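You operate a simulated robot arm through the tools that you are given. There is no shell and no other tool. Be economical: measure what you need, move in short steps, check, and stop when the job is done.

The job below is to be done with a simulated robot arm. You get a single attempt, and the scene is never put back.

## Task
Couple up the hose and wash the mud patch off the floor.
Fine: lock the coupling with its black lever before the tap goes on; end with the nozzle in its holder and the tap off. What is to be rubbed or washed off counts as gone when no trace of it is left.

It is judged by the outcome, as a careful person would: the job done as asked, and still so three seconds after it is handed in. It fails if anything else is knocked over, pushed out of place, dropped, spilled or broken.

## Robot
A 7-joint arm with a three-finger gripper on a trunk, on a base that drives. Base frame: it is fixed to the floor where the robot stands at the start and does not move with it; the origin is under the middle of the robot, x ahead of it, y to its left, z up. Lengths are in mm, angles in degrees, forces in N, time in s.
With the tool pointing down near the work surface it reaches from about 500 to 940 mm from the robot's upright axis, wherever it stands. Its first joint turns from -166.0 to 166.0 degrees. Places, roughly: black coupling lever [500, 500, 1100]; blue tap lever [700, 500, 1000]; brass socket on the steel pipe [500, 500, 1000]; mud patch [-400, 200, 0]; square holder on the steel pipe [300, 400, 700]. Payload 2.69 kg.
The TCP is the grasp point between the finger pads, 29 mm short of the fingertips. In the tool frame z runs along the fingers and y along their closing line. Largest opening 120 mm; the body of the gripper starts 78 mm behind the TCP.
Orientation is that of the tool frame in the base frame, as a unit quaternion [x, y, z, w]. With the fingers straight down and closing along the base's y, the tool's x points along the base's -x, its y along +y and its z along -z.

## Interface
- The arm moves only by the tool send_rows. Its argument "moves" is a list that holds one entry, the list of rows, each a list of 6 numbers: the shift along the tool's x, y, z in mm, then the turn, a rotation vector about the tool's x, y, z in degrees. In form: [[[x, y, z, ax, ay, az], ...]]. A call has 1 to 8 rows; each row shifts and turns the commanded pose from where the row before left it, along the tool's axes as they then stand. "claw" is the opening, from 0 (shut) to 1 (fully open), set as the call begins (left out, the last holds). A row lasts 0.2 s, in which the tool goes at most 50 mm and 8.6 degrees; a call with a longer step from one row to the next is refused whole, and so is a gripper value outside its range. Where a pose cannot be reached the arm comes as near as it can. A force on the tool above 40 N (or 10 N above the force at the start of the call, whichever is more), or a blocked arm, ends the call early, and 0.2 s more pass. The fingers move at their own pace and stop on an object; they squeeze with about 33 N. The grip force told is the motor's: it shows also when the fingers shut on nothing. Time passes only in rows, and 0.2 s behind the last, so rows that do not move let the fingers close. It gives the time, the measured TCP pose, the force on the tool (base axes), the opening and the grip force at its end, in the units of the frame above (readings bear some noise), with the torque about the TCP (base axes, N m) and any sound that the robot's microphone picked up, and new pictures: "views" is both (left out), scene, wrist or none.
- Cameras (640 x 400 px; columns grow to the right, rows downward): "scene" is now at [174.4, 68.4, 1297.5]; the picture's right is [0.96, -0.28, 0.00], its down [-0.23, -0.79, -0.56] and it looks along [0.16, 0.54, -0.83] (base axes); focal length 214 px, centre (320, 200). "wrist" rides on the gripper at [63, 0, -104] in the tool frame; the picture's right is [0.01, 1.00, 0.00], its down [-0.83, 0.00, -0.56] and it looks along [-0.56, 0.00, 0.83] (tool axes); focal length 275 px, centre (320, 200). There is no depth. A picture from a camera that has moved, and an enlarged one, comes with that camera's place and axes in the base frame and with its lens.
- raise_lower(by): slides the trunk up (or, below 0, down) by that many mm; the arm and the scene camera ride with it, the base frame stays. It gives what a move gives, with no picture.
- drive_base(legs): drives the robot by 1 to 6 legs, each [ahead, left, turn to the left] in mm, mm and degrees, along the robot's own axes; the way and the turn of a leg run together, so that a leg with both is an arc; at most 1500 mm and 180 degrees a leg. The arm and the cameras ride along, it lands a little off, and it stops where it bumps. It gives what a move gives, and a new picture of the scene camera.
- head_to(pan, tilt): turns the head with the scene camera to pan (to the left, within 86 degrees either way) and tilt (down, from -29 to 69), counted from straight ahead of the robot. It gives what a move gives, and a new picture of the scene camera.
- inspect(camera, box): a new picture of the part [left, top, right, bottom] of that camera's present view, enlarged. No time passes.
- job_done(): hands the job in; it is judged then, once.

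Work in short steps. Places have to be worked out from the pictures, the camera data and where the tool is seen: move nearer, look again, correct. Check each grasp and each placing, and mend what went wrong. You have 120 turns and 260 pictures in all, those below and enlarged ones among them. Open the gripper and draw the arm clear of the work before you hand the job in, unless the task says otherwise; then end with one line.

The tools are called after "Request:" as a command line: name --argument value ..., lists and objects as JSON in quotes. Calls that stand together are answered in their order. send_rows: Moves the arm, as the interface text tells. Its arguments: {"type":"object","properties":{"moves":{"type":"array"},"claw":{"type":"number"},"views":{"type":"string","enum":["both","scene","wrist","none"]}},"required":["moves"]} The other tools are called the same way: raise_lower (by) slides the trunk up or down; drive_base (legs) drives the base; head_to (pan, tilt) turns the head that bears the scene camera; inspect (camera, box) takes an enlarged picture of a part of a camera's view; job_done () hands the job in.

At the start:

```text
clock: 0.0
eef_pos: [137.1, 315.1, 1000.4]
ee_rot: [0.0, 1.0, 0.001, 0.0]
wrist_force: [0.1, 0.4, -0.7]
wrist_torque: [0.02, -0.01, -0.02]
width: 120.1
gripper_force: 0.1
trunk travel left (down, up): [-575.0, 38.0]
robot x, y, heading: [-0.6, -0.9, 0.0]
head pan, tilt: [73.9, 55.7]
```

scene: 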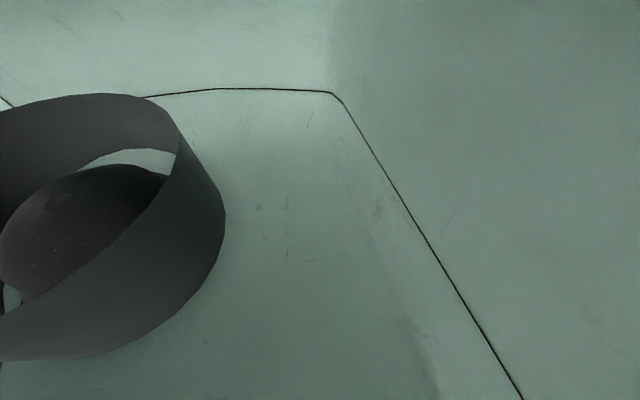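
wrist: 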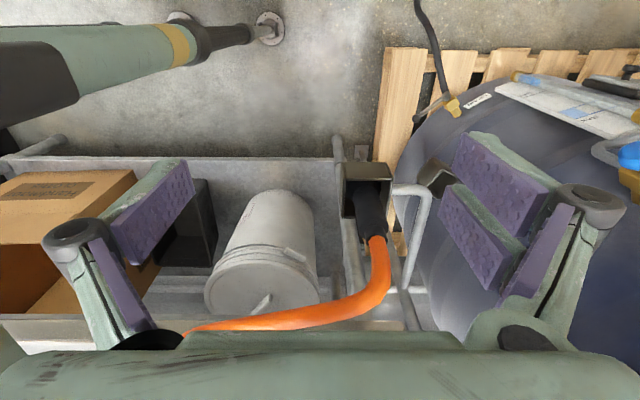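

The scene camera looks at the robot's own arm; I turn the head to see the pipe and the floor.

Request:
head_to --pan 40 --tilt 25

Request:
head_to --pan 86 --tilt 35

Request:
head_to --pan 10 --tilt 40

```text
clock: 1.0
eef_pos: [137.0, 315.9, 999.7]
ee_rot: [0.0, 1.0, 0.0, -0.001]
wrist_force: [-0.2, -0.6, 0.8]
wrist_torque: [-0.02, 0.0, -0.02]
width: 120.2
gripper_force: 0.0
trunk travel left (down, up): [-575.0, 38.0]
robot x, y, heading: [1.7, 2.8, -0.1]
head pan, tilt: [40.0, 25.0]
camera scene: at [225.2, 59.2, 1342.4], right [0.64, -0.77, 0.0], down [-0.32, -0.27, -0.91], along [0.69, 0.58, -0.42], focal length 214 px, centre (320, 200)
```

scene: 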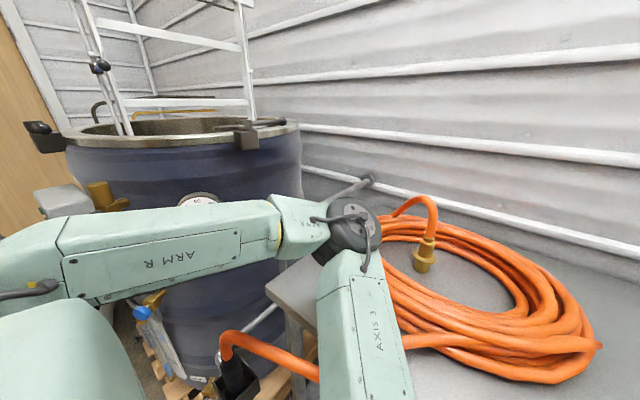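

```text
clock: 2.1
eef_pos: [137.5, 315.4, 998.5]
ee_rot: [0.0, 1.0, 0.0, 0.0]
wrist_force: [-0.3, -0.2, 0.2]
wrist_torque: [0.02, 0.01, 0.0]
width: 120.4
gripper_force: 0.1
trunk travel left (down, up): [-575.0, 38.0]
robot x, y, heading: [1.3, 2.5, 0.0]
head pan, tilt: [85.9, 35.0]
camera scene: at [161.0, 87.7, 1326.7], right [1.0, -0.07, 0.0], down [-0.04, -0.57, -0.82], along [0.06, 0.82, -0.57], focal length 214 px, centre (320, 200)
```

scene: 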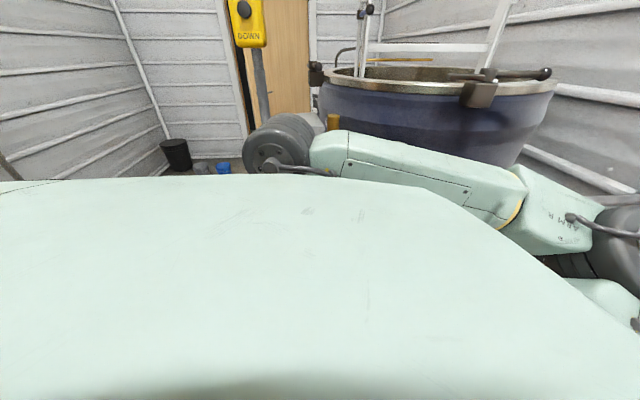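

```text
clock: 3.6
eef_pos: [135.8, 316.3, 1000.7]
ee_rot: [0.0, 1.0, 0.0, 0.0]
wrist_force: [-0.2, 0.0, -0.3]
wrist_torque: [-0.01, 0.02, -0.02]
width: 120.1
gripper_force: 0.1
trunk travel left (down, up): [-575.0, 38.0]
robot x, y, heading: [1.7, 1.2, -0.4]
head pan, tilt: [10.0, 40.0]
camera scene: at [238.4, 14.7, 1319.1], right [0.17, -0.98, 0.0], down [-0.63, -0.11, -0.77], along [0.75, 0.13, -0.64], focal length 214 px, centre (320, 200)
```

scene: 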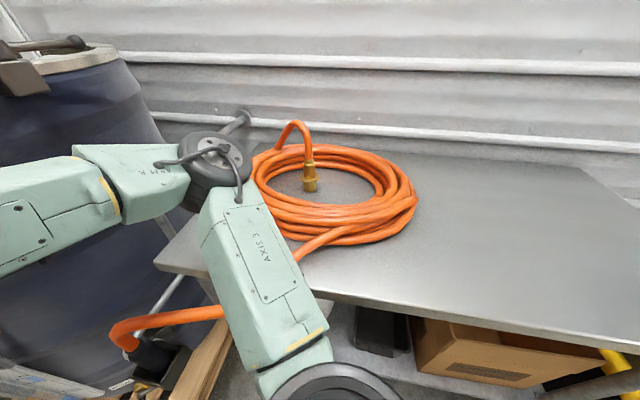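

The coil and the hose end lie on the table and the nozzle sits in the holder by the pipe; the elbow hides the socket. I lift the tool and swing it to the right to clear the view.

Request:
send_rows --moves '[[[0, 0, -40, 0, 0, 0], [0, 0, -40, 0, 0, 0], [-20, -40, 0, 0, 0, 0], [-20, -40, 0, 0, 0, 0], [-20, -40, 0, 0, 0, 0], [-20, -40, 0, 0, 0, 0], [-20, -40, 0, 0, 0, 0], [-20, -40, 0, 0, 0, 0]]]' --views "scene"

```text
clock: 4.7
eef_pos: [181.4, 238.3, 1082.5]
ee_rot: [0.023, 1.0, -0.005, -0.017]
wrist_force: [4.9, 8.1, 0.4]
wrist_torque: [-0.95, 0.55, 0.43]
width: 120.4
gripper_force: 0.1
trunk travel left (down, up): [-575.0, 38.0]
robot x, y, heading: [-0.4, 2.2, -0.2]
head pan, tilt: [10.0, 40.0]
stopped in row 5: the force on the tool passed its limit at 210 N (the readings are from after the stop); the commanded pose is now the measured one
camera scene: at [238.4, 14.9, 1319.1], right [0.17, -0.98, 0.0], down [-0.63, -0.11, -0.77], along [0.75, 0.13, -0.64], focal length 214 px, centre (320, 200)
```

scene: 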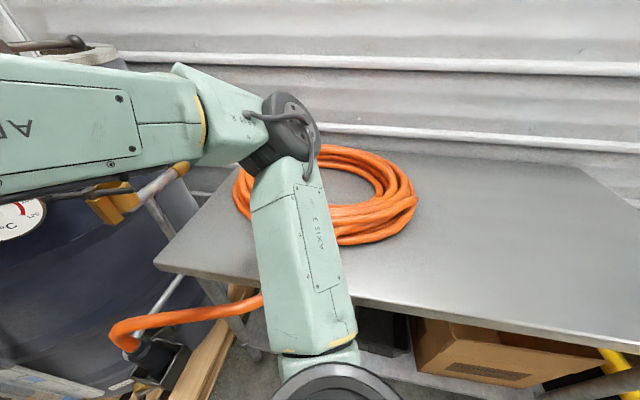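

The hand touched something close in, likely my own trunk. I back off to the left and ahead, and look with the wrist camera.

Request:
send_rows --moves '[[[-10, 20, 0, 0, 0, 0], [-40, 0, 0, 0, 0, 0], [-40, 0, 0, 0, 0, 0], [-40, 0, 0, 0, 0, 0]]]'

```text
clock: 5.7
eef_pos: [314.4, 253.2, 1078.2]
ee_rot: [0.022, 1.0, -0.005, -0.017]
wrist_force: [0.0, -0.1, -0.2]
wrist_torque: [-0.03, -0.01, -0.03]
width: 119.9
gripper_force: 0.0
trunk travel left (down, up): [-575.0, 38.0]
robot x, y, heading: [1.8, 1.1, 0.3]
head pan, tilt: [10.0, 40.0]
camera scene: at [238.7, 14.4, 1319.0], right [0.17, -0.98, 0.0], down [-0.63, -0.11, -0.77], along [0.75, 0.13, -0.64], focal length 214 px, centre (320, 200)
camera wrist: at [254.2, 256.6, 1185.1], right [0.04, 1.0, -0.01], down [0.85, -0.03, 0.53], along [0.53, -0.03, -0.85], focal length 275 px, centre (320, 200)
```

scene: 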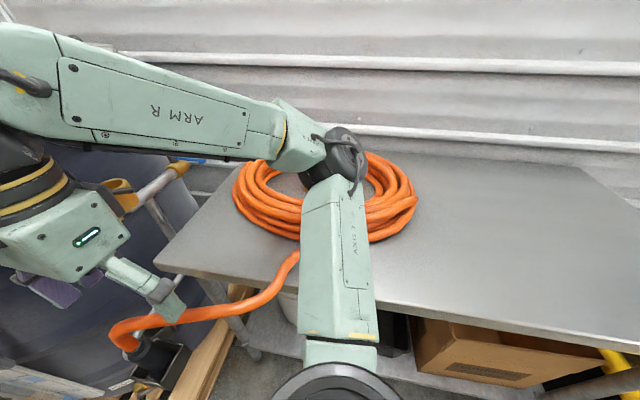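
wrist: 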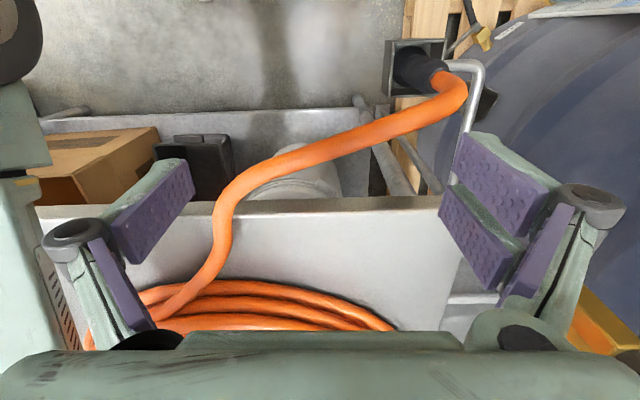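

The tap and brass socket peep out behind the forearm. I keep swinging the hand forward and right to clear the view.

Request:
send_rows --moves '[[[-30, 0, -30, 0, 0, 0], [-30, -30, 0, 0, 0, 0], [-30, -40, 0, 0, 0, 0], [-20, -45, 0, 0, 0, 0], [0, -48, 0, 0, 0, 0], [0, -48, 0, 0, 0, 0], [0, -48, 0, 0, 0, 0], [0, -48, 0, 0, 0, 0]]]' --views "none"

Request:
send_rows --moves '[[[0, -48, 0, 0, 0, 0], [0, -48, 0, 0, 0, 0], [0, -48, 0, 0, 0, 0]]]' --views "none"

Request:
head_to --pan 50 --tilt 30

```text
clock: 7.5
eef_pos: [408.9, -57.6, 1109.3]
ee_rot: [0.019, 1.0, 0.0, -0.019]
wrist_force: [-0.1, 0.1, -1.1]
wrist_torque: [0.02, 0.02, 0.0]
width: 120.0
gripper_force: 0.0
trunk travel left (down, up): [-575.0, 38.0]
robot x, y, heading: [5.7, -0.9, -0.3]
head pan, tilt: [10.0, 40.0]
```

```text
clock: 8.3
eef_pos: [404.8, -207.0, 1101.4]
ee_rot: [0.009, 0.999, 0.032, -0.003]
wrist_force: [0.5, 0.0, 0.6]
wrist_torque: [-0.02, -0.01, 0.05]
width: 119.9
gripper_force: 0.2
trunk travel left (down, up): [-575.0, 38.0]
robot x, y, heading: [0.5, 5.9, 0.1]
head pan, tilt: [10.0, 40.0]
```

```text
clock: 9.4
eef_pos: [400.9, -207.3, 1102.3]
ee_rot: [0.015, 0.999, 0.032, 0.0]
wrist_force: [-0.3, 0.6, -0.5]
wrist_torque: [-0.02, 0.01, -0.02]
width: 119.8
gripper_force: 0.0
trunk travel left (down, up): [-575.0, 38.0]
robot x, y, heading: [0.3, -0.6, 0.3]
head pan, tilt: [50.0, 30.0]
camera scene: at [212.9, 69.0, 1334.4], right [0.77, -0.64, 0.0], down [-0.32, -0.38, -0.87], along [0.56, 0.66, -0.5], focal length 214 px, centre (320, 200)
```

scene: 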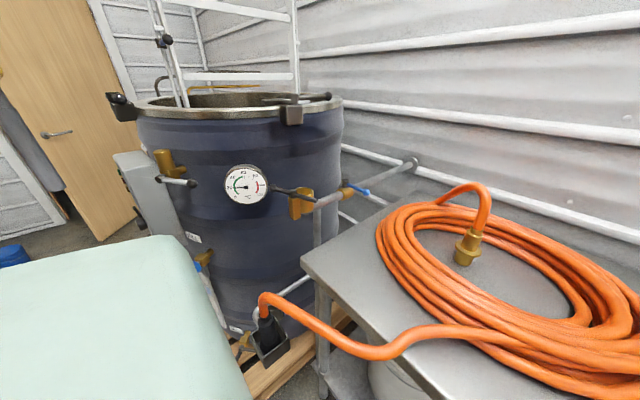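

Now I see the vat, pipe, tap, socket, holder and hose end; I enlarge the important bits.

Request:
inspect --camera "scene" --box '[240, 140, 440, 265]'

Request:
inspect --camera "scene" --box '[380, 160, 560, 272]'

Request:
inspect --camera "scene" --box '[200, 260, 400, 385]'

```text
3.20 times, centred on (340, 202) of scene
camera zoom: at [212.9, 69.0, 1334.4], right [0.77, -0.64, 0.0], down [-0.32, -0.38, -0.87], along [0.56, 0.66, -0.5], focal length 686 px, centre (256, 192)
```

zoom: 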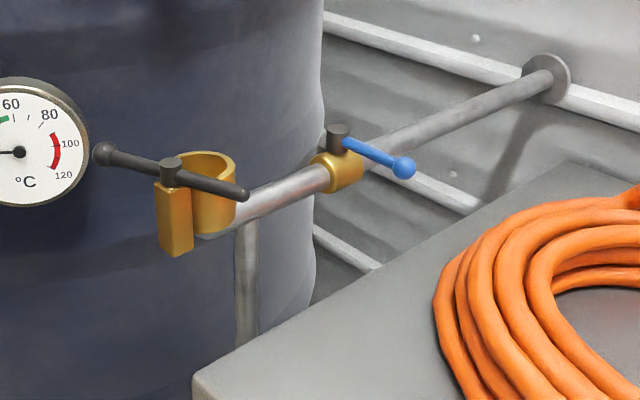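

```text
3.56 times, centred on (470, 216) of scene
camera zoom: at [212.9, 69.0, 1334.4], right [0.77, -0.64, 0.0], down [-0.32, -0.38, -0.87], along [0.56, 0.66, -0.5], focal length 763 px, centre (-213, 143)
```

zoom: 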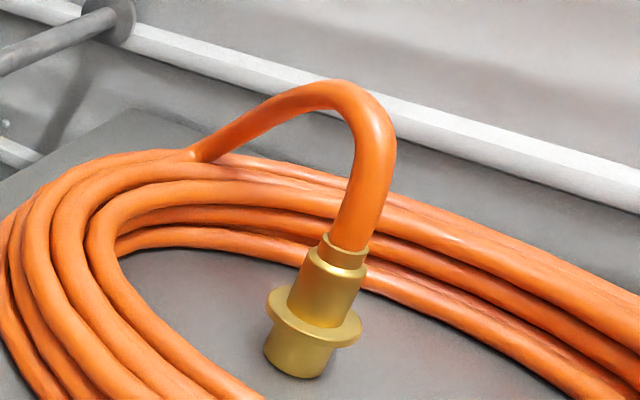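

```text
3.20 times, centred on (300, 322) of scene
camera zoom: at [212.9, 69.0, 1334.4], right [0.77, -0.64, 0.0], down [-0.32, -0.38, -0.87], along [0.56, 0.66, -0.5], focal length 686 px, centre (384, -192)
```

zoom: 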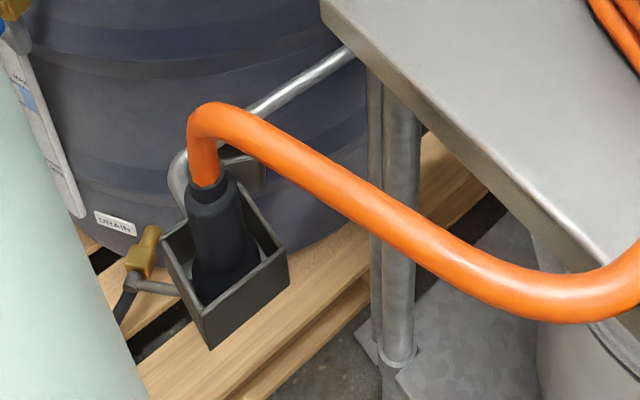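

The socket is an upward brass cup with the black lever beside it, and the plug stands upright in the coil. I bring the hand over to the left to view the socket with the wrist camera.

Request:
send_rows --moves '[[[0, 48, -10, 0, 0, 0], [0, 48, -10, 0, 0, 0], [0, 48, -10, 0, 0, 0], [0, 48, -10, 0, 0, 0], [0, 48, -10, 0, 0, 0], [0, 48, 0, 0, 0, 0], [0, 48, 0, 0, 0, 0], [0, 48, 0, 0, 0, 0]]]' --views "none"

Request:
send_rows --moves '[[[10, 48, 0, 0, 0, 0], [10, 48, 0, 0, 0, 0], [10, 48, 0, 0, 0, 0], [10, 48, 0, 0, 0, 0], [10, 40, 0, 0, 0, 0]]]'

```text
clock: 11.2
eef_pos: [426.6, 185.4, 1156.6]
ee_rot: [0.023, 1.0, -0.007, -0.017]
wrist_force: [-0.4, 0.8, 0.4]
wrist_torque: [-0.01, 0.0, 0.0]
width: 119.9
gripper_force: 0.1
trunk travel left (down, up): [-575.0, 38.0]
robot x, y, heading: [1.6, 1.1, -0.0]
head pan, tilt: [50.0, 30.0]
```

```text
clock: 12.4
eef_pos: [383.3, 417.2, 1148.8]
ee_rot: [0.022, 1.0, -0.003, -0.018]
wrist_force: [-0.4, 0.6, 0.4]
wrist_torque: [-0.02, 0.02, 0.03]
width: 120.1
gripper_force: 0.0
out of reach, approached as far as the arm can: row 5
trunk travel left (down, up): [-575.0, 38.0]
robot x, y, heading: [-0.6, -4.1, -0.1]
head pan, tilt: [50.0, 30.0]
camera scene: at [212.6, 69.5, 1334.5], right [0.77, -0.64, 0.0], down [-0.32, -0.38, -0.87], along [0.56, 0.66, -0.5], focal length 214 px, centre (320, 200)
camera wrist: at [323.5, 420.5, 1255.2], right [0.04, 1.0, -0.01], down [0.85, -0.03, 0.53], along [0.53, -0.03, -0.85], focal length 275 px, centre (320, 200)
```

scene: 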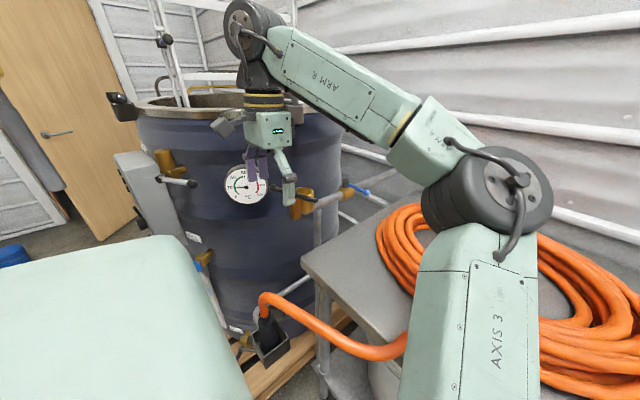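
wrist: 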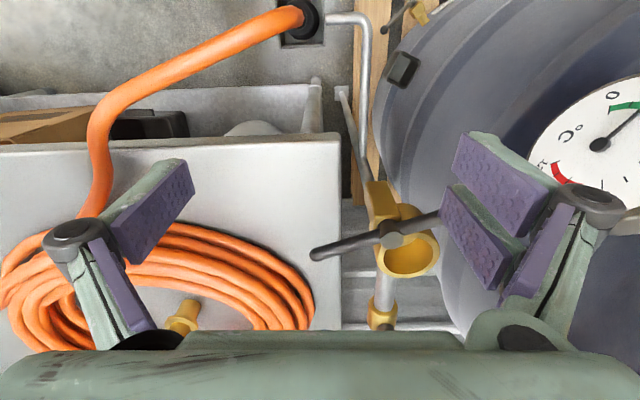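

Both views place the cup rim at about [516,493,1058] and the lever pivot at about [464,467,1090]. I enlarge the wrist view on these.

Request:
inspect --camera "wrist" --box '[300, 170, 460, 340]'

Request:
inspect --camera "scene" --box '[250, 150, 400, 244]'

```text
2.35 times, centred on (380, 255) of wrist
camera zoom: at [323.5, 420.5, 1255.2], right [0.04, 1.0, -0.01], down [0.85, -0.03, 0.53], along [0.53, -0.03, -0.85], focal length 648 px, centre (179, 71)
```

zoom: 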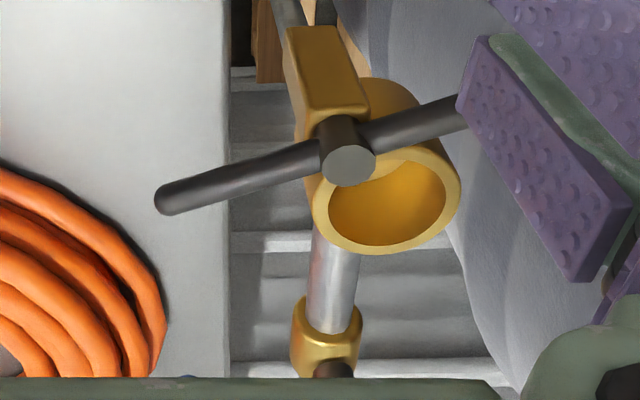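

```text
4.26 times, centred on (325, 197) of scene
camera zoom: at [212.6, 69.5, 1334.5], right [0.77, -0.64, 0.0], down [-0.32, -0.38, -0.87], along [0.56, 0.66, -0.5], focal length 913 px, centre (299, 213)
```

zoom: 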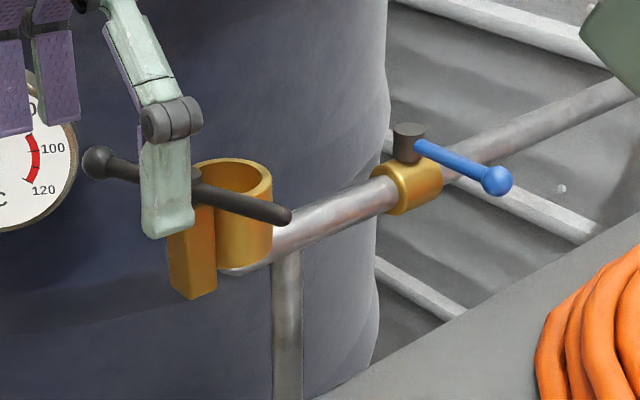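

The cup is open at the top, and the lever has a ball handle and a plain tail beside it. Next I fly the hand over to the hose plug, keeping high, for a close look.

Request:
send_rows --moves '[[[-20, -40, 0, 0, 0, 0], [-40, -27, 0, 0, 0, 0], [-40, -27, 0, 0, 0, 0], [-40, -27, 0, 0, 0, 0], [-40, -27, 0, 0, 0, 0], [-40, -27, 0, 0, 0, 0], [-40, -27, 0, 0, 0, 0], [-30, -27, 0, 0, 0, 0]]]' --views "wrist"

```text
clock: 14.2
eef_pos: [661.5, 172.3, 1136.3]
ee_rot: [0.022, 1.0, -0.004, -0.018]
wrist_force: [-0.5, 0.6, -0.7]
wrist_torque: [0.0, -0.01, -0.02]
width: 120.0
gripper_force: 0.0
out of reach, approached as far as the arm can: row 7, 8
trunk travel left (down, up): [-575.0, 38.0]
robot x, y, heading: [-0.0, -1.1, -0.2]
head pan, tilt: [50.0, 30.0]
camera wrist: at [601.3, 175.6, 1242.4], right [0.04, 1.0, -0.01], down [0.85, -0.03, 0.53], along [0.53, -0.03, -0.85], focal length 275 px, centre (320, 200)
```

wrist: 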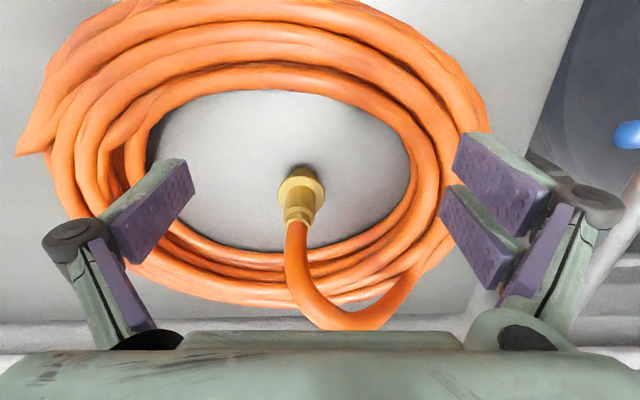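

The plug stands upright in the middle of the coil, about [770,143,940] at its flange. I tilt the hand 40° forward while coming nearer, to refine this.

Request:
send_rows --moves '[[[0, -6, 20, 0, -8, 0], [0, -6, 20, 0, -8, 0], [0, -6, 20, 0, -8, 0], [0, -6, 20, 0, -8, 0], [0, -6, 20, 0, -8, 0]]]' --views "wrist"

Request:
inspect --camera "scene" --box '[320, 120, 640, 320]'

```text
clock: 15.4
eef_pos: [683.3, 139.9, 1039.2]
ee_rot: [0.019, 0.945, -0.012, 0.327]
wrist_force: [0.4, 0.3, 0.2]
wrist_torque: [0.02, -0.02, 0.0]
width: 119.9
gripper_force: 0.1
trunk travel left (down, up): [-575.0, 38.0]
robot x, y, heading: [-0.6, -2.3, -0.0]
head pan, tilt: [50.0, 30.0]
camera wrist: at [567.8, 145.2, 1082.4], right [0.04, 1.0, -0.01], down [0.31, 0.0, 0.95], along [0.95, -0.04, -0.31], focal length 275 px, centre (320, 200)
```

wrist: 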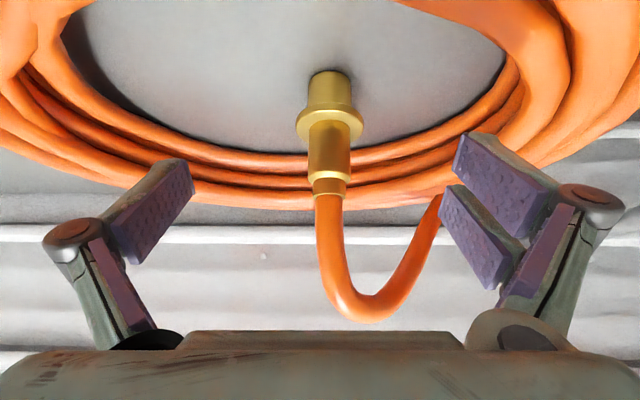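

```text
2.00 times, centred on (480, 220) of scene
camera zoom: at [212.8, 69.0, 1334.5], right [0.77, -0.64, 0.0], down [-0.32, -0.38, -0.87], along [0.56, 0.66, -0.5], focal length 429 px, centre (0, 160)
```

zoom: 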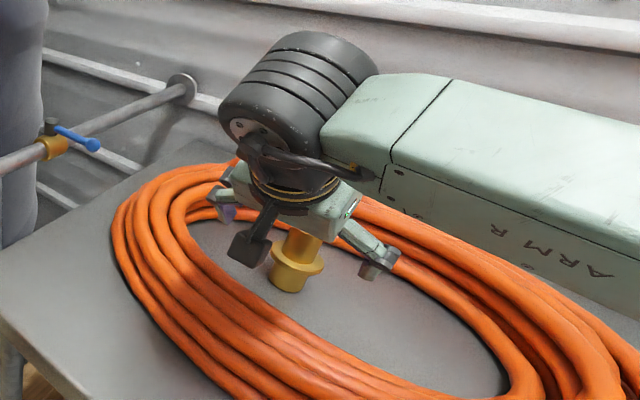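

With two wrist views the plug is at x≈760, y≈145: flange z≈957 (Ø≈53), body z 962–1002 (Ø≈32). I narrow the fingers and advance to the body.

Request:
send_rows --moves '[[[-13, 4, 0, 0, 0, 0], [-13, 4, 10, 0, 0, 0], [0, 0, 25, 0, 0, 0], [0, 0, 20, 0, 0, 0]]]' --claw 0.6 --views "both"

```text
clock: 16.4
eef_pos: [733.8, 146.6, 1011.8]
ee_rot: [0.02, 0.945, -0.013, 0.326]
wrist_force: [0.2, -0.2, -0.8]
wrist_torque: [0.02, 0.02, 0.01]
width: 72.1
gripper_force: 0.0
trunk travel left (down, up): [-575.0, 38.0]
robot x, y, heading: [3.4, 0.2, -0.1]
head pan, tilt: [50.0, 30.0]
camera scene: at [213.0, 69.1, 1334.4], right [0.77, -0.64, 0.0], down [-0.32, -0.38, -0.87], along [0.56, 0.66, -0.5], focal length 214 px, centre (320, 200)
camera wrist: at [620.3, 151.7, 1055.2], right [0.04, 1.0, -0.01], down [0.31, 0.0, 0.95], along [0.95, -0.04, -0.31], focal length 275 px, centre (320, 200)
```

scene: 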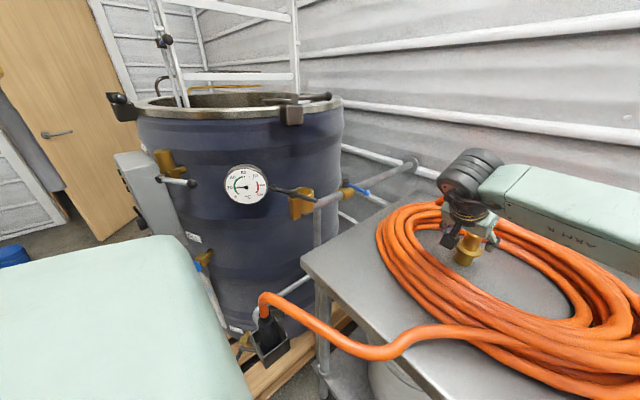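
wrist: 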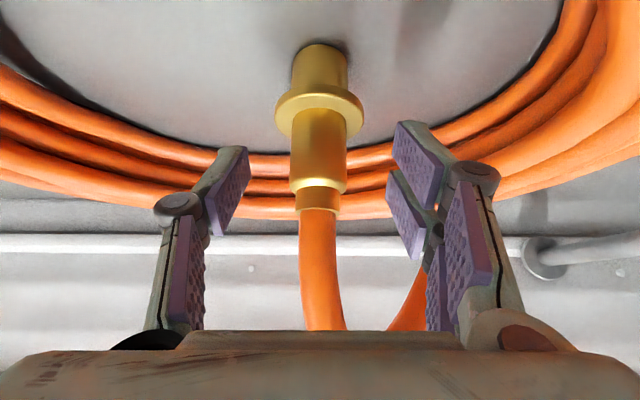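

The body is centred between the fingers; flange about [768,145,943]. I move in the last 36 mm and close.

Request:
send_rows --moves '[[[-4, 0, 18, 0, 0, 0], [-3, 0, 18, 0, 0, 0]]]' --views "wrist"

Request:
send_rows --moves '[[[0, 0, 0, 0, 0, 0], [0, 0, 0, 0, 0, 0], [0, 0, 0, 0, 0, 0], [0, 0, 0, 0, 0, 0]]]' --claw 0 --views "wrist"

```text
clock: 17.0
eef_pos: [763.6, 145.2, 986.6]
ee_rot: [0.019, 0.945, -0.012, 0.326]
wrist_force: [0.1, 0.2, -0.4]
wrist_torque: [-0.04, 0.01, -0.02]
width: 72.2
gripper_force: 0.1
trunk travel left (down, up): [-575.0, 38.0]
robot x, y, heading: [-3.2, -0.3, -0.0]
head pan, tilt: [50.0, 30.0]
camera wrist: at [648.7, 149.8, 1029.8], right [0.04, 1.0, -0.01], down [0.31, 0.0, 0.95], along [0.95, -0.04, -0.31], focal length 275 px, centre (320, 200)
```

wrist: 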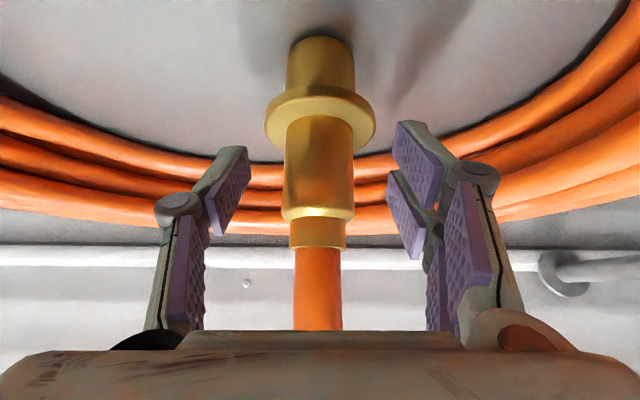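

```text
clock: 18.0
eef_pos: [762.6, 145.2, 986.5]
ee_rot: [0.019, 0.945, -0.013, 0.327]
wrist_force: [-0.6, -0.8, 0.1]
wrist_torque: [-0.05, -0.02, 0.02]
width: 34.6
gripper_force: 32.0
trunk travel left (down, up): [-575.0, 38.0]
robot x, y, heading: [-2.3, 1.4, -0.0]
head pan, tilt: [50.0, 30.0]
camera wrist: at [648.5, 149.6, 1030.0], right [0.04, 1.0, -0.01], down [0.31, 0.0, 0.95], along [0.95, -0.04, -0.31], focal length 275 px, centre (320, 200)
```

wrist: 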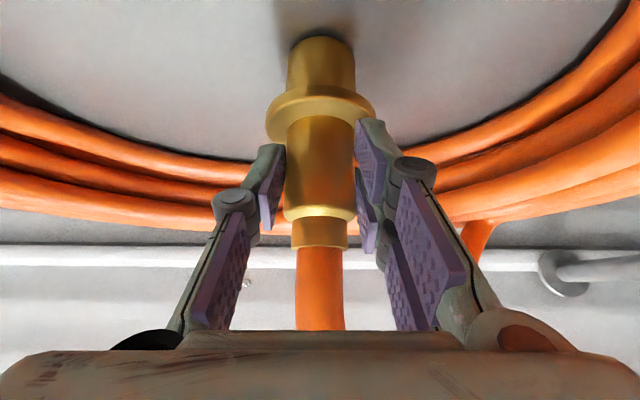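

The plug is held firmly (34.6 mm). I lift it straight up in base z.

Request:
send_rows --moves '[[[-12, 0, -16, 0, 0, 0], [-24.7, -0.5, -31.5, 0, 0, 0], [-24.7, -0.5, -31.5, 0, 0, 0], [-24.7, -0.5, -31.5, 0, 0, 0], [-24.7, -0.5, -31.5, 0, 0, 0], [-24.7, -0.5, -31.5, 0, 0, 0]]]'

```text
clock: 19.4
eef_pos: [764.1, 142.1, 1208.3]
ee_rot: [0.019, 0.945, -0.014, 0.325]
wrist_force: [-0.4, 0.1, -1.8]
wrist_torque: [-0.02, 0.04, 0.03]
width: 34.9
gripper_force: 33.1
trunk travel left (down, up): [-575.0, 38.0]
robot x, y, heading: [-0.9, 0.9, 0.2]
head pan, tilt: [50.0, 30.0]
camera scene: at [212.9, 69.2, 1334.4], right [0.77, -0.64, 0.0], down [-0.32, -0.38, -0.87], along [0.56, 0.66, -0.5], focal length 214 px, centre (320, 200)
camera wrist: at [650.3, 147.2, 1251.2], right [0.04, 1.0, -0.02], down [0.31, 0.0, 0.95], along [0.95, -0.04, -0.31], focal length 275 px, centre (320, 200)
```

scene: 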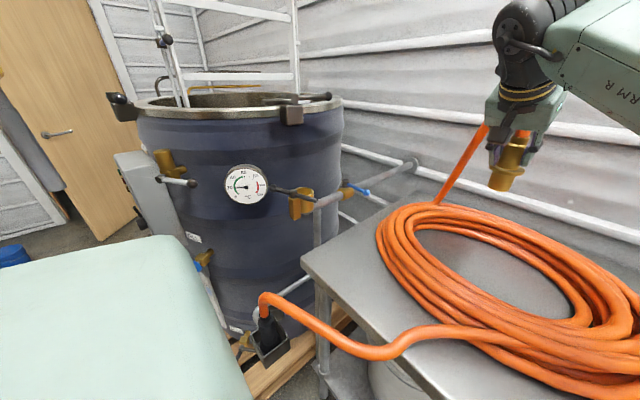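
wrist: 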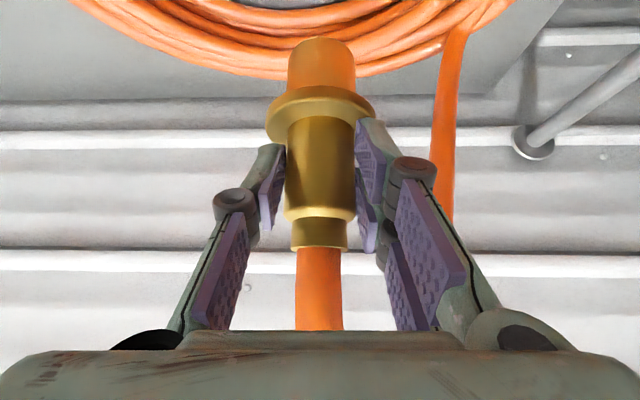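

The plug lifted cleanly and the hose pays out. I carry it toward the socket, staying high.

Request:
send_rows --moves '[[[21.7, 36.1, -16.3, 0, 0, 0], [21.7, 36.1, -16.3, 0, 0, 0], [21.7, 36.1, -16.3, 0, 0, 0], [21.7, 36.1, -16.3, 0, 0, 0], [21.7, 36.1, -16.3, 0, 0, 0], [21.7, 36.1, -16.3, 0, 0, 0], [21.7, 36.1, -16.3, 0, 0, 0], [21.7, 36.1, -16.3, 0, 0, 0]]]'

```text
clock: 21.2
eef_pos: [591.3, 448.9, 1154.6]
ee_rot: [0.02, 0.945, -0.012, 0.326]
wrist_force: [-0.6, 0.5, -1.4]
wrist_torque: [0.0, 0.02, -0.02]
width: 34.8
gripper_force: 32.8
out of reach, approached as far as the arm can: row 5, 6, 7, 8
trunk travel left (down, up): [-575.0, 38.0]
robot x, y, heading: [-4.3, 0.3, -0.1]
head pan, tilt: [50.0, 30.0]
camera scene: at [212.6, 69.8, 1334.4], right [0.77, -0.64, 0.0], down [-0.32, -0.38, -0.87], along [0.56, 0.66, -0.5], focal length 214 px, centre (320, 200)
camera wrist: at [476.4, 452.8, 1198.1], right [0.04, 1.0, -0.01], down [0.31, 0.0, 0.95], along [0.95, -0.04, -0.31], focal length 275 px, centre (320, 200)
```

scene: 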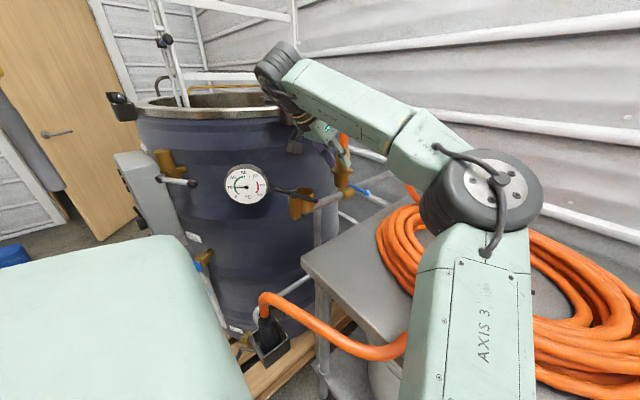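
wrist: 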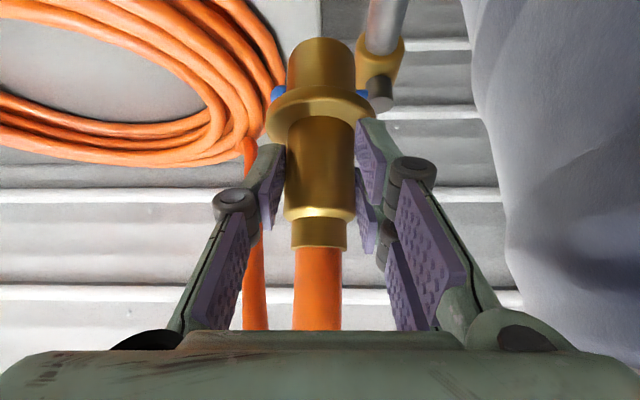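

The arm is at its height limit here (z 1155). I raise the trunk by its remaining 35 mm to gain clearance over the rim.

Request:
raise_lower --by 35

Request:
inspect --camera "scene" --box '[240, 110, 440, 235]'

```text
clock: 22.0
eef_pos: [592.3, 447.6, 1189.9]
ee_rot: [0.017, 0.945, -0.009, 0.325]
wrist_force: [0.0, -0.2, -2.5]
wrist_torque: [0.0, 0.01, -0.05]
width: 34.8
gripper_force: 33.2
trunk travel left (down, up): [-610.0, 3.0]
robot x, y, heading: [-1.8, 0.0, -0.3]
head pan, tilt: [50.0, 30.0]
```

```text
3.20 times, centred on (340, 172) of scene
camera zoom: at [213.2, 69.2, 1369.4], right [0.77, -0.64, 0.0], down [-0.32, -0.38, -0.87], along [0.56, 0.66, -0.5], focal length 686 px, centre (256, 288)
```

zoom: 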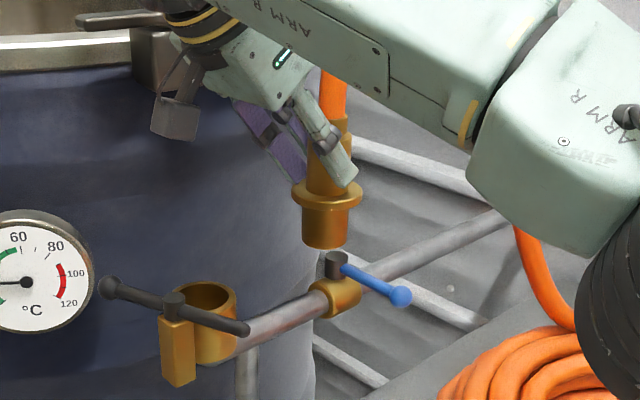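

The plug hangs upright, ready, its bottom near z 1105. I step toward the point above the cup and check where the command lands.

Request:
send_rows --moves '[[[22.4, 13.7, -17.9, 0, 0, 0], [22.4, 13.7, -17.9, 0, 0, 0]]]' --views "none"

```text
clock: 22.6
eef_pos: [551.2, 484.6, 1171.1]
ee_rot: [0.018, 0.946, -0.009, 0.325]
wrist_force: [-0.4, -0.6, -1.4]
wrist_torque: [0.0, -0.01, -0.03]
width: 34.9
gripper_force: 33.4
out of reach, approached as far as the arm can: row 1, 2
trunk travel left (down, up): [-610.0, 3.0]
robot x, y, heading: [-1.7, -3.0, 0.0]
head pan, tilt: [50.0, 30.0]
```

Still at the edge of reach; I move further inward and slightly down.

Request:
send_rows --moves '[[[28.4, 6.9, -9.7, 0, 0, 0]]]' --views "wrist"

Request:
inspect --camera "scene" --box '[240, 110, 440, 235]'

```text
clock: 23.0
eef_pos: [524.3, 496.0, 1157.2]
ee_rot: [0.018, 0.945, -0.01, 0.326]
wrist_force: [0.2, 0.2, -1.4]
wrist_torque: [-0.01, 0.09, -0.04]
width: 34.9
gripper_force: 32.9
out of reach, approached as far as the arm can: row 1
trunk travel left (down, up): [-610.0, 3.0]
robot x, y, heading: [1.8, -0.4, -0.2]
head pan, tilt: [50.0, 30.0]
camera wrist: at [411.2, 499.4, 1200.0], right [0.04, 1.0, -0.01], down [0.31, 0.0, 0.95], along [0.95, -0.04, -0.31], focal length 275 px, centre (320, 200)
```

wrist: 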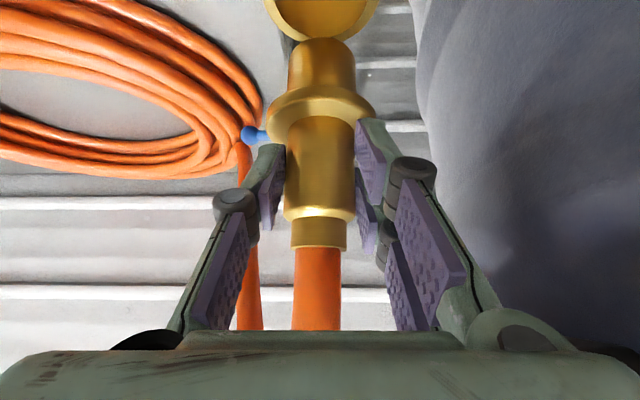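

```text
3.20 times, centred on (340, 172) of scene
camera zoom: at [212.6, 69.6, 1369.5], right [0.77, -0.64, 0.0], down [-0.32, -0.38, -0.87], along [0.56, 0.66, -0.5], focal length 686 px, centre (256, 288)
```

zoom: 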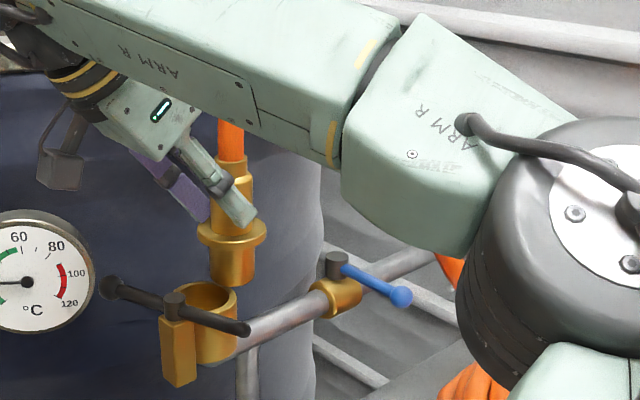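

In the scene view the plug must go about 24 mm image-left; the wrist view shows y already aligned. So the cup centre is ≈[499,495]; I move −x in a step and re-check.

Request:
send_rows --moves '[[[16, -0.9, -12, 0, 0, 0]]]' --views "wrist"

Request:
inspect --camera "scene" --box '[260, 140, 360, 202]'

```text
clock: 23.4
eef_pos: [511.4, 497.8, 1149.3]
ee_rot: [0.017, 0.945, -0.007, 0.326]
wrist_force: [-1.8, 1.6, 3.6]
wrist_torque: [0.05, -0.01, 0.0]
width: 34.6
gripper_force: 33.4
out of reach, approached as far as the arm can: row 1
trunk travel left (down, up): [-610.0, 3.0]
robot x, y, heading: [1.9, 0.5, -0.1]
head pan, tilt: [50.0, 30.0]
camera wrist: at [396.2, 500.8, 1192.0], right [0.03, 1.0, -0.01], down [0.31, -0.01, 0.95], along [0.95, -0.04, -0.31], focal length 275 px, centre (320, 200)
```

wrist: 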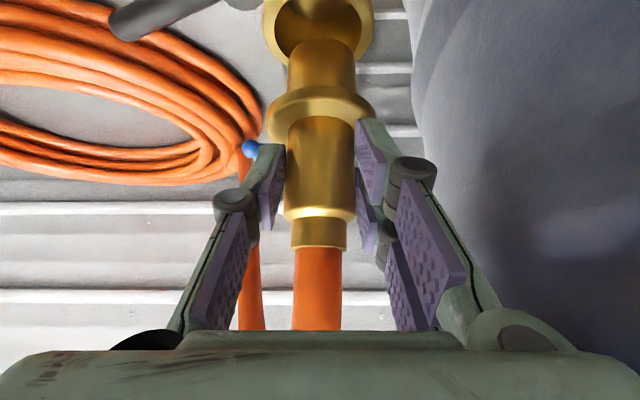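

```text
6.40 times, centred on (310, 171) of scene
camera zoom: at [212.5, 69.0, 1369.6], right [0.77, -0.64, 0.0], down [-0.32, -0.38, -0.87], along [0.56, 0.66, -0.5], focal length 1373 px, centre (384, 386)
```

zoom: 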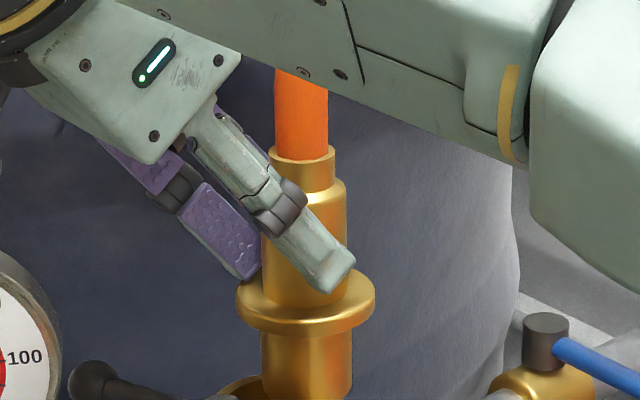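

The plug just touches the far rim because the reach limit pushes it down. I back it off toward −y and yaw the hand 32° about the vertical so the wrist points radially, which should restore height.

Request:
send_rows --moves '[[[-13.9, -25, -7.8, 0, 0, 0], [-13.9, -25, -7.8, -4.95, -0.1, -6.3], [-13.9, -25, -7.8, -4.95, -0.1, -6.3], [0, 0, 0, -4.95, -0.1, -6.3], [0, 0, 0, -4.95, -0.1, -6.3]]]' --views "both"

```text
clock: 24.6
eef_pos: [538.7, 424.4, 1182.6]
ee_rot: [-0.244, 0.913, 0.081, 0.318]
wrist_force: [-0.3, -0.3, -2.5]
wrist_torque: [-0.02, 0.03, 0.0]
width: 34.8
gripper_force: 32.8
out of reach, approached as far as the arm can: row 1
trunk travel left (down, up): [-610.0, 3.0]
robot x, y, heading: [1.1, 0.2, 0.1]
head pan, tilt: [50.0, 30.0]
camera scene: at [213.1, 68.9, 1369.4], right [0.77, -0.64, 0.0], down [-0.32, -0.38, -0.87], along [0.56, 0.66, -0.5], focal length 214 px, centre (320, 200)
camera wrist: at [439.6, 367.9, 1224.2], right [-0.5, 0.87, -0.01], down [0.26, 0.16, 0.95], along [0.83, 0.47, -0.31], focal length 275 px, centre (320, 200)
```

scene: 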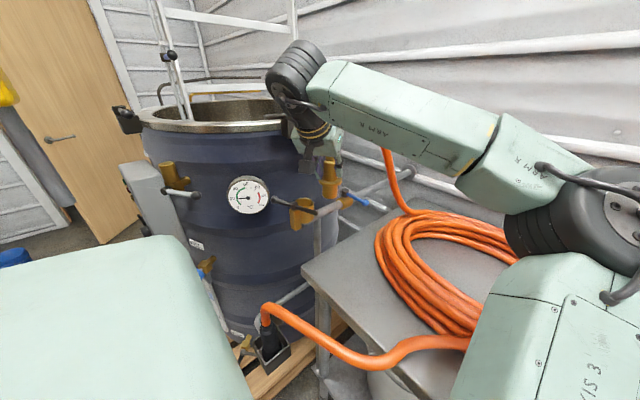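
wrist: 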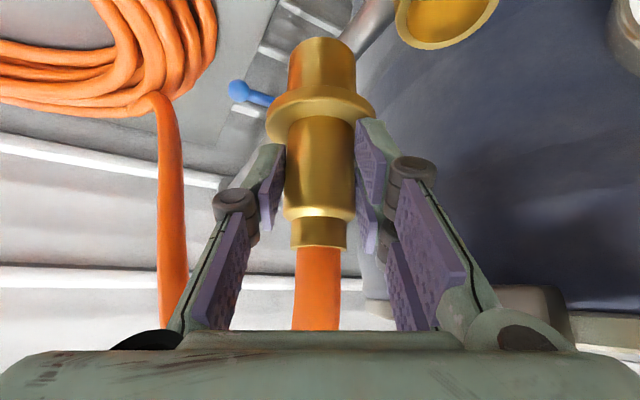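

Now in reach at z 1183. The wrist view puts the cup centre near [506,494]; a pure +77 mm along tool y takes the plug above it.

Request:
send_rows --moves '[[[0, 38, 0, 0, 0, 0], [0, 38, 0, 0, 0, 0]]]' --views "wrist"

Request:
inspect --camera "scene" --box '[240, 130, 370, 211]'

```text
clock: 25.2
eef_pos: [503.3, 489.0, 1181.1]
ee_rot: [-0.244, 0.913, 0.08, 0.317]
wrist_force: [-0.3, 0.1, -2.4]
wrist_torque: [-0.02, 0.04, -0.02]
width: 35.0
gripper_force: 33.1
trunk travel left (down, up): [-610.0, 3.0]
robot x, y, heading: [-0.0, 1.3, 0.1]
head pan, tilt: [50.0, 30.0]
camera wrist: at [403.0, 432.3, 1222.7], right [-0.5, 0.87, -0.01], down [0.26, 0.16, 0.95], along [0.83, 0.47, -0.31], focal length 275 px, centre (320, 200)
```

wrist: 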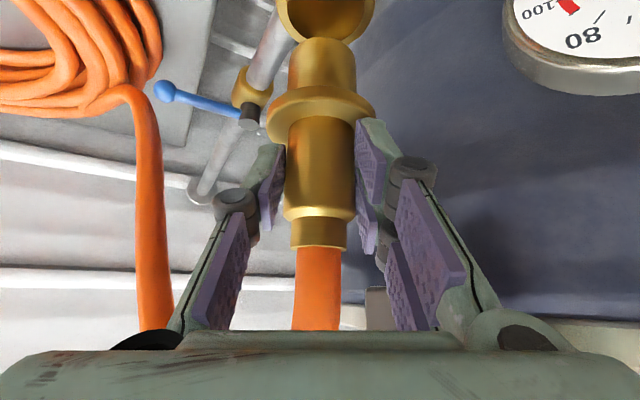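

```text
4.92 times, centred on (305, 170) of scene
camera zoom: at [212.6, 69.6, 1369.4], right [0.77, -0.64, 0.0], down [-0.32, -0.38, -0.87], along [0.56, 0.66, -0.5], focal length 1056 px, centre (394, 345)
```

zoom: 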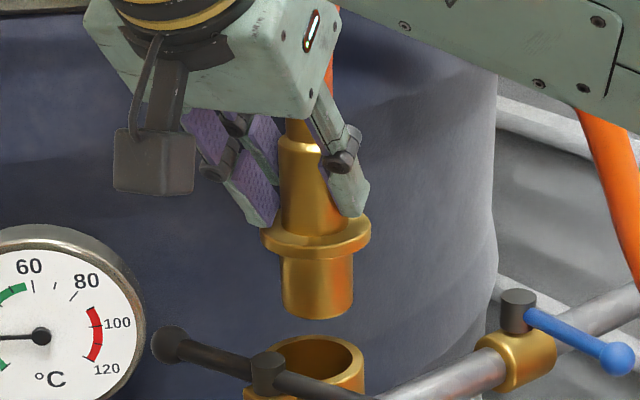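

Plug and cup are aligned to within about 2 mm in both views. I correct +1.5 mm sideways and come down 30 mm to just above the rim.

Request:
send_rows --moves '[[[9.3, 1.5, 11.8, 0, 0, 0], [9.3, 0, 11.8, 0, 0, 0]]]' --views "wrist"

Request:
inspect --camera "scene" --box '[240, 130, 370, 211]'

```text
clock: 25.8
eef_pos: [502.9, 491.2, 1149.8]
ee_rot: [-0.243, 0.913, 0.08, 0.317]
wrist_force: [-0.3, -0.9, -2.5]
wrist_torque: [-0.03, 0.02, 0.0]
width: 34.8
gripper_force: 33.1
trunk travel left (down, up): [-610.0, 3.0]
robot x, y, heading: [1.9, 1.9, -0.1]
head pan, tilt: [50.0, 30.0]
camera wrist: at [401.7, 434.1, 1192.9], right [-0.5, 0.87, -0.01], down [0.26, 0.16, 0.95], along [0.83, 0.47, -0.31], focal length 275 px, centre (320, 200)
```

wrist: 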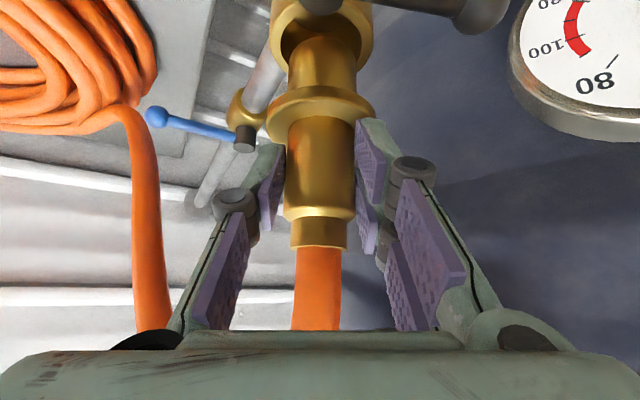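

```text
4.92 times, centred on (305, 170) of scene
camera zoom: at [213.0, 69.2, 1369.4], right [0.77, -0.64, 0.0], down [-0.32, -0.38, -0.87], along [0.56, 0.66, -0.5], focal length 1056 px, centre (394, 345)
```

zoom: 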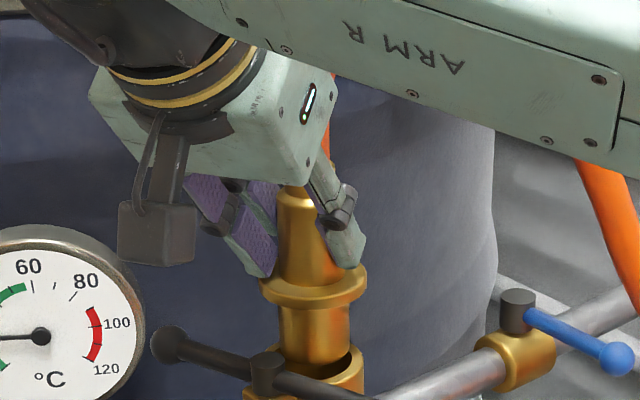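

Still centred in both views; I lower gently into the cup, watching the force.

Request:
send_rows --moves '[[[6.2, 0, 7.9, 0, 0, 0], [6.2, 0, 7.9, 0, 0, 0]]]' --views "wrist"

Request:
inspect --camera "scene" --box '[260, 150, 350, 206]'

```text
clock: 26.4
eef_pos: [496.9, 491.9, 1145.7]
ee_rot: [-0.242, 0.91, 0.087, 0.326]
wrist_force: [-3.7, -3.5, 18.3]
wrist_torque: [0.15, -0.21, 0.04]
width: 34.8
gripper_force: 33.1
trunk travel left (down, up): [-610.0, 3.0]
robot x, y, heading: [-3.7, 2.5, -0.1]
head pan, tilt: [50.0, 30.0]
stopped in row 2: the force on the tool passed its limit at 49 N (the readings are from after the stop); the commanded pose is now the measured one
camera wrist: at [397.6, 433.9, 1184.0], right [-0.5, 0.87, 0.0], down [0.25, 0.15, 0.96], along [0.83, 0.48, -0.29], focal length 275 px, centre (320, 200)
```

wrist: 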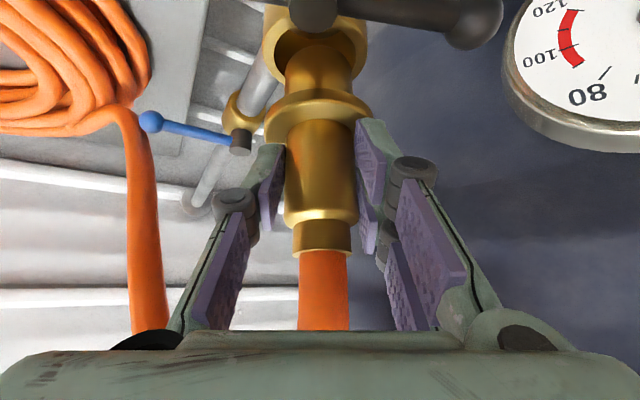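

```text
7.11 times, centred on (305, 178) of scene
camera zoom: at [211.8, 67.4, 1369.8], right [0.77, -0.64, 0.0], down [-0.32, -0.38, -0.87], along [0.56, 0.66, -0.5], focal length 1525 px, centre (427, 356)
```

zoom: 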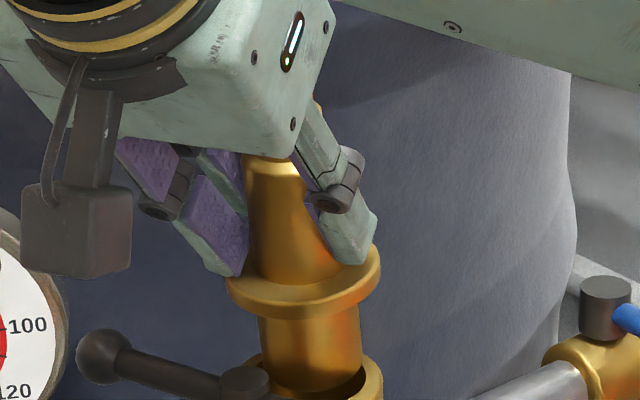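

The bottom caught the far rim (contact torque shows azimuth ≈40°, and the open gap is on the near side). I lift 5 mm, undo the small tilt and shift 5 mm back along the approach.

Request:
send_rows --moves '[[[-3.1, 0, -3.9, 0.44, 1.25, -0.3], [3.9, 0, -3.1, 0, 0, 0], [0, 0, 0, 0, 0, 0]]]' --views "wrist"

Request:
inspect --camera "scene" --box '[260, 150, 350, 206]'

```text
clock: 27.1
eef_pos: [494.6, 489.0, 1144.0]
ee_rot: [-0.244, 0.914, 0.076, 0.314]
wrist_force: [-1.6, -0.2, -1.7]
wrist_torque: [-0.02, 0.0, 0.01]
width: 34.9
gripper_force: 32.9
trunk travel left (down, up): [-610.0, 3.0]
robot x, y, heading: [0.3, -1.2, 0.4]
head pan, tilt: [50.0, 30.0]
camera wrist: at [395.2, 433.5, 1187.7], right [-0.5, 0.87, -0.01], down [0.27, 0.17, 0.95], along [0.82, 0.47, -0.32], focal length 275 px, centre (320, 200)
```

wrist: 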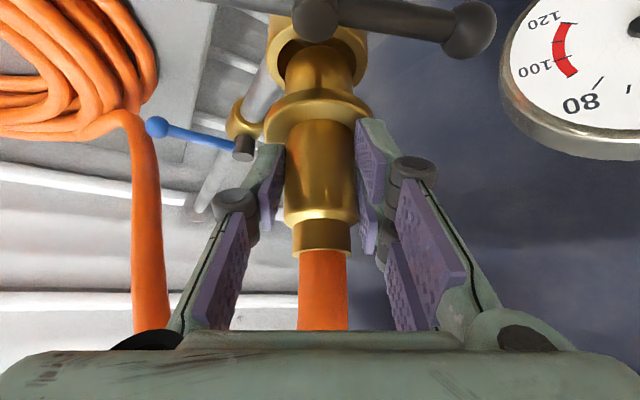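

```text
7.11 times, centred on (305, 178) of scene
camera zoom: at [212.7, 68.9, 1369.3], right [0.77, -0.64, 0.0], down [-0.32, -0.38, -0.87], along [0.56, 0.66, -0.5], focal length 1525 px, centre (427, 356)
```

zoom: 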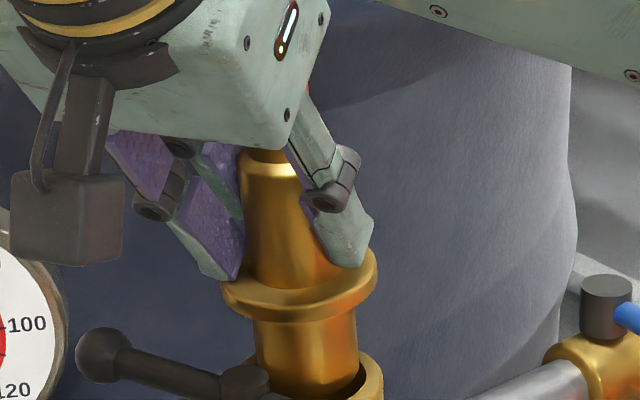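

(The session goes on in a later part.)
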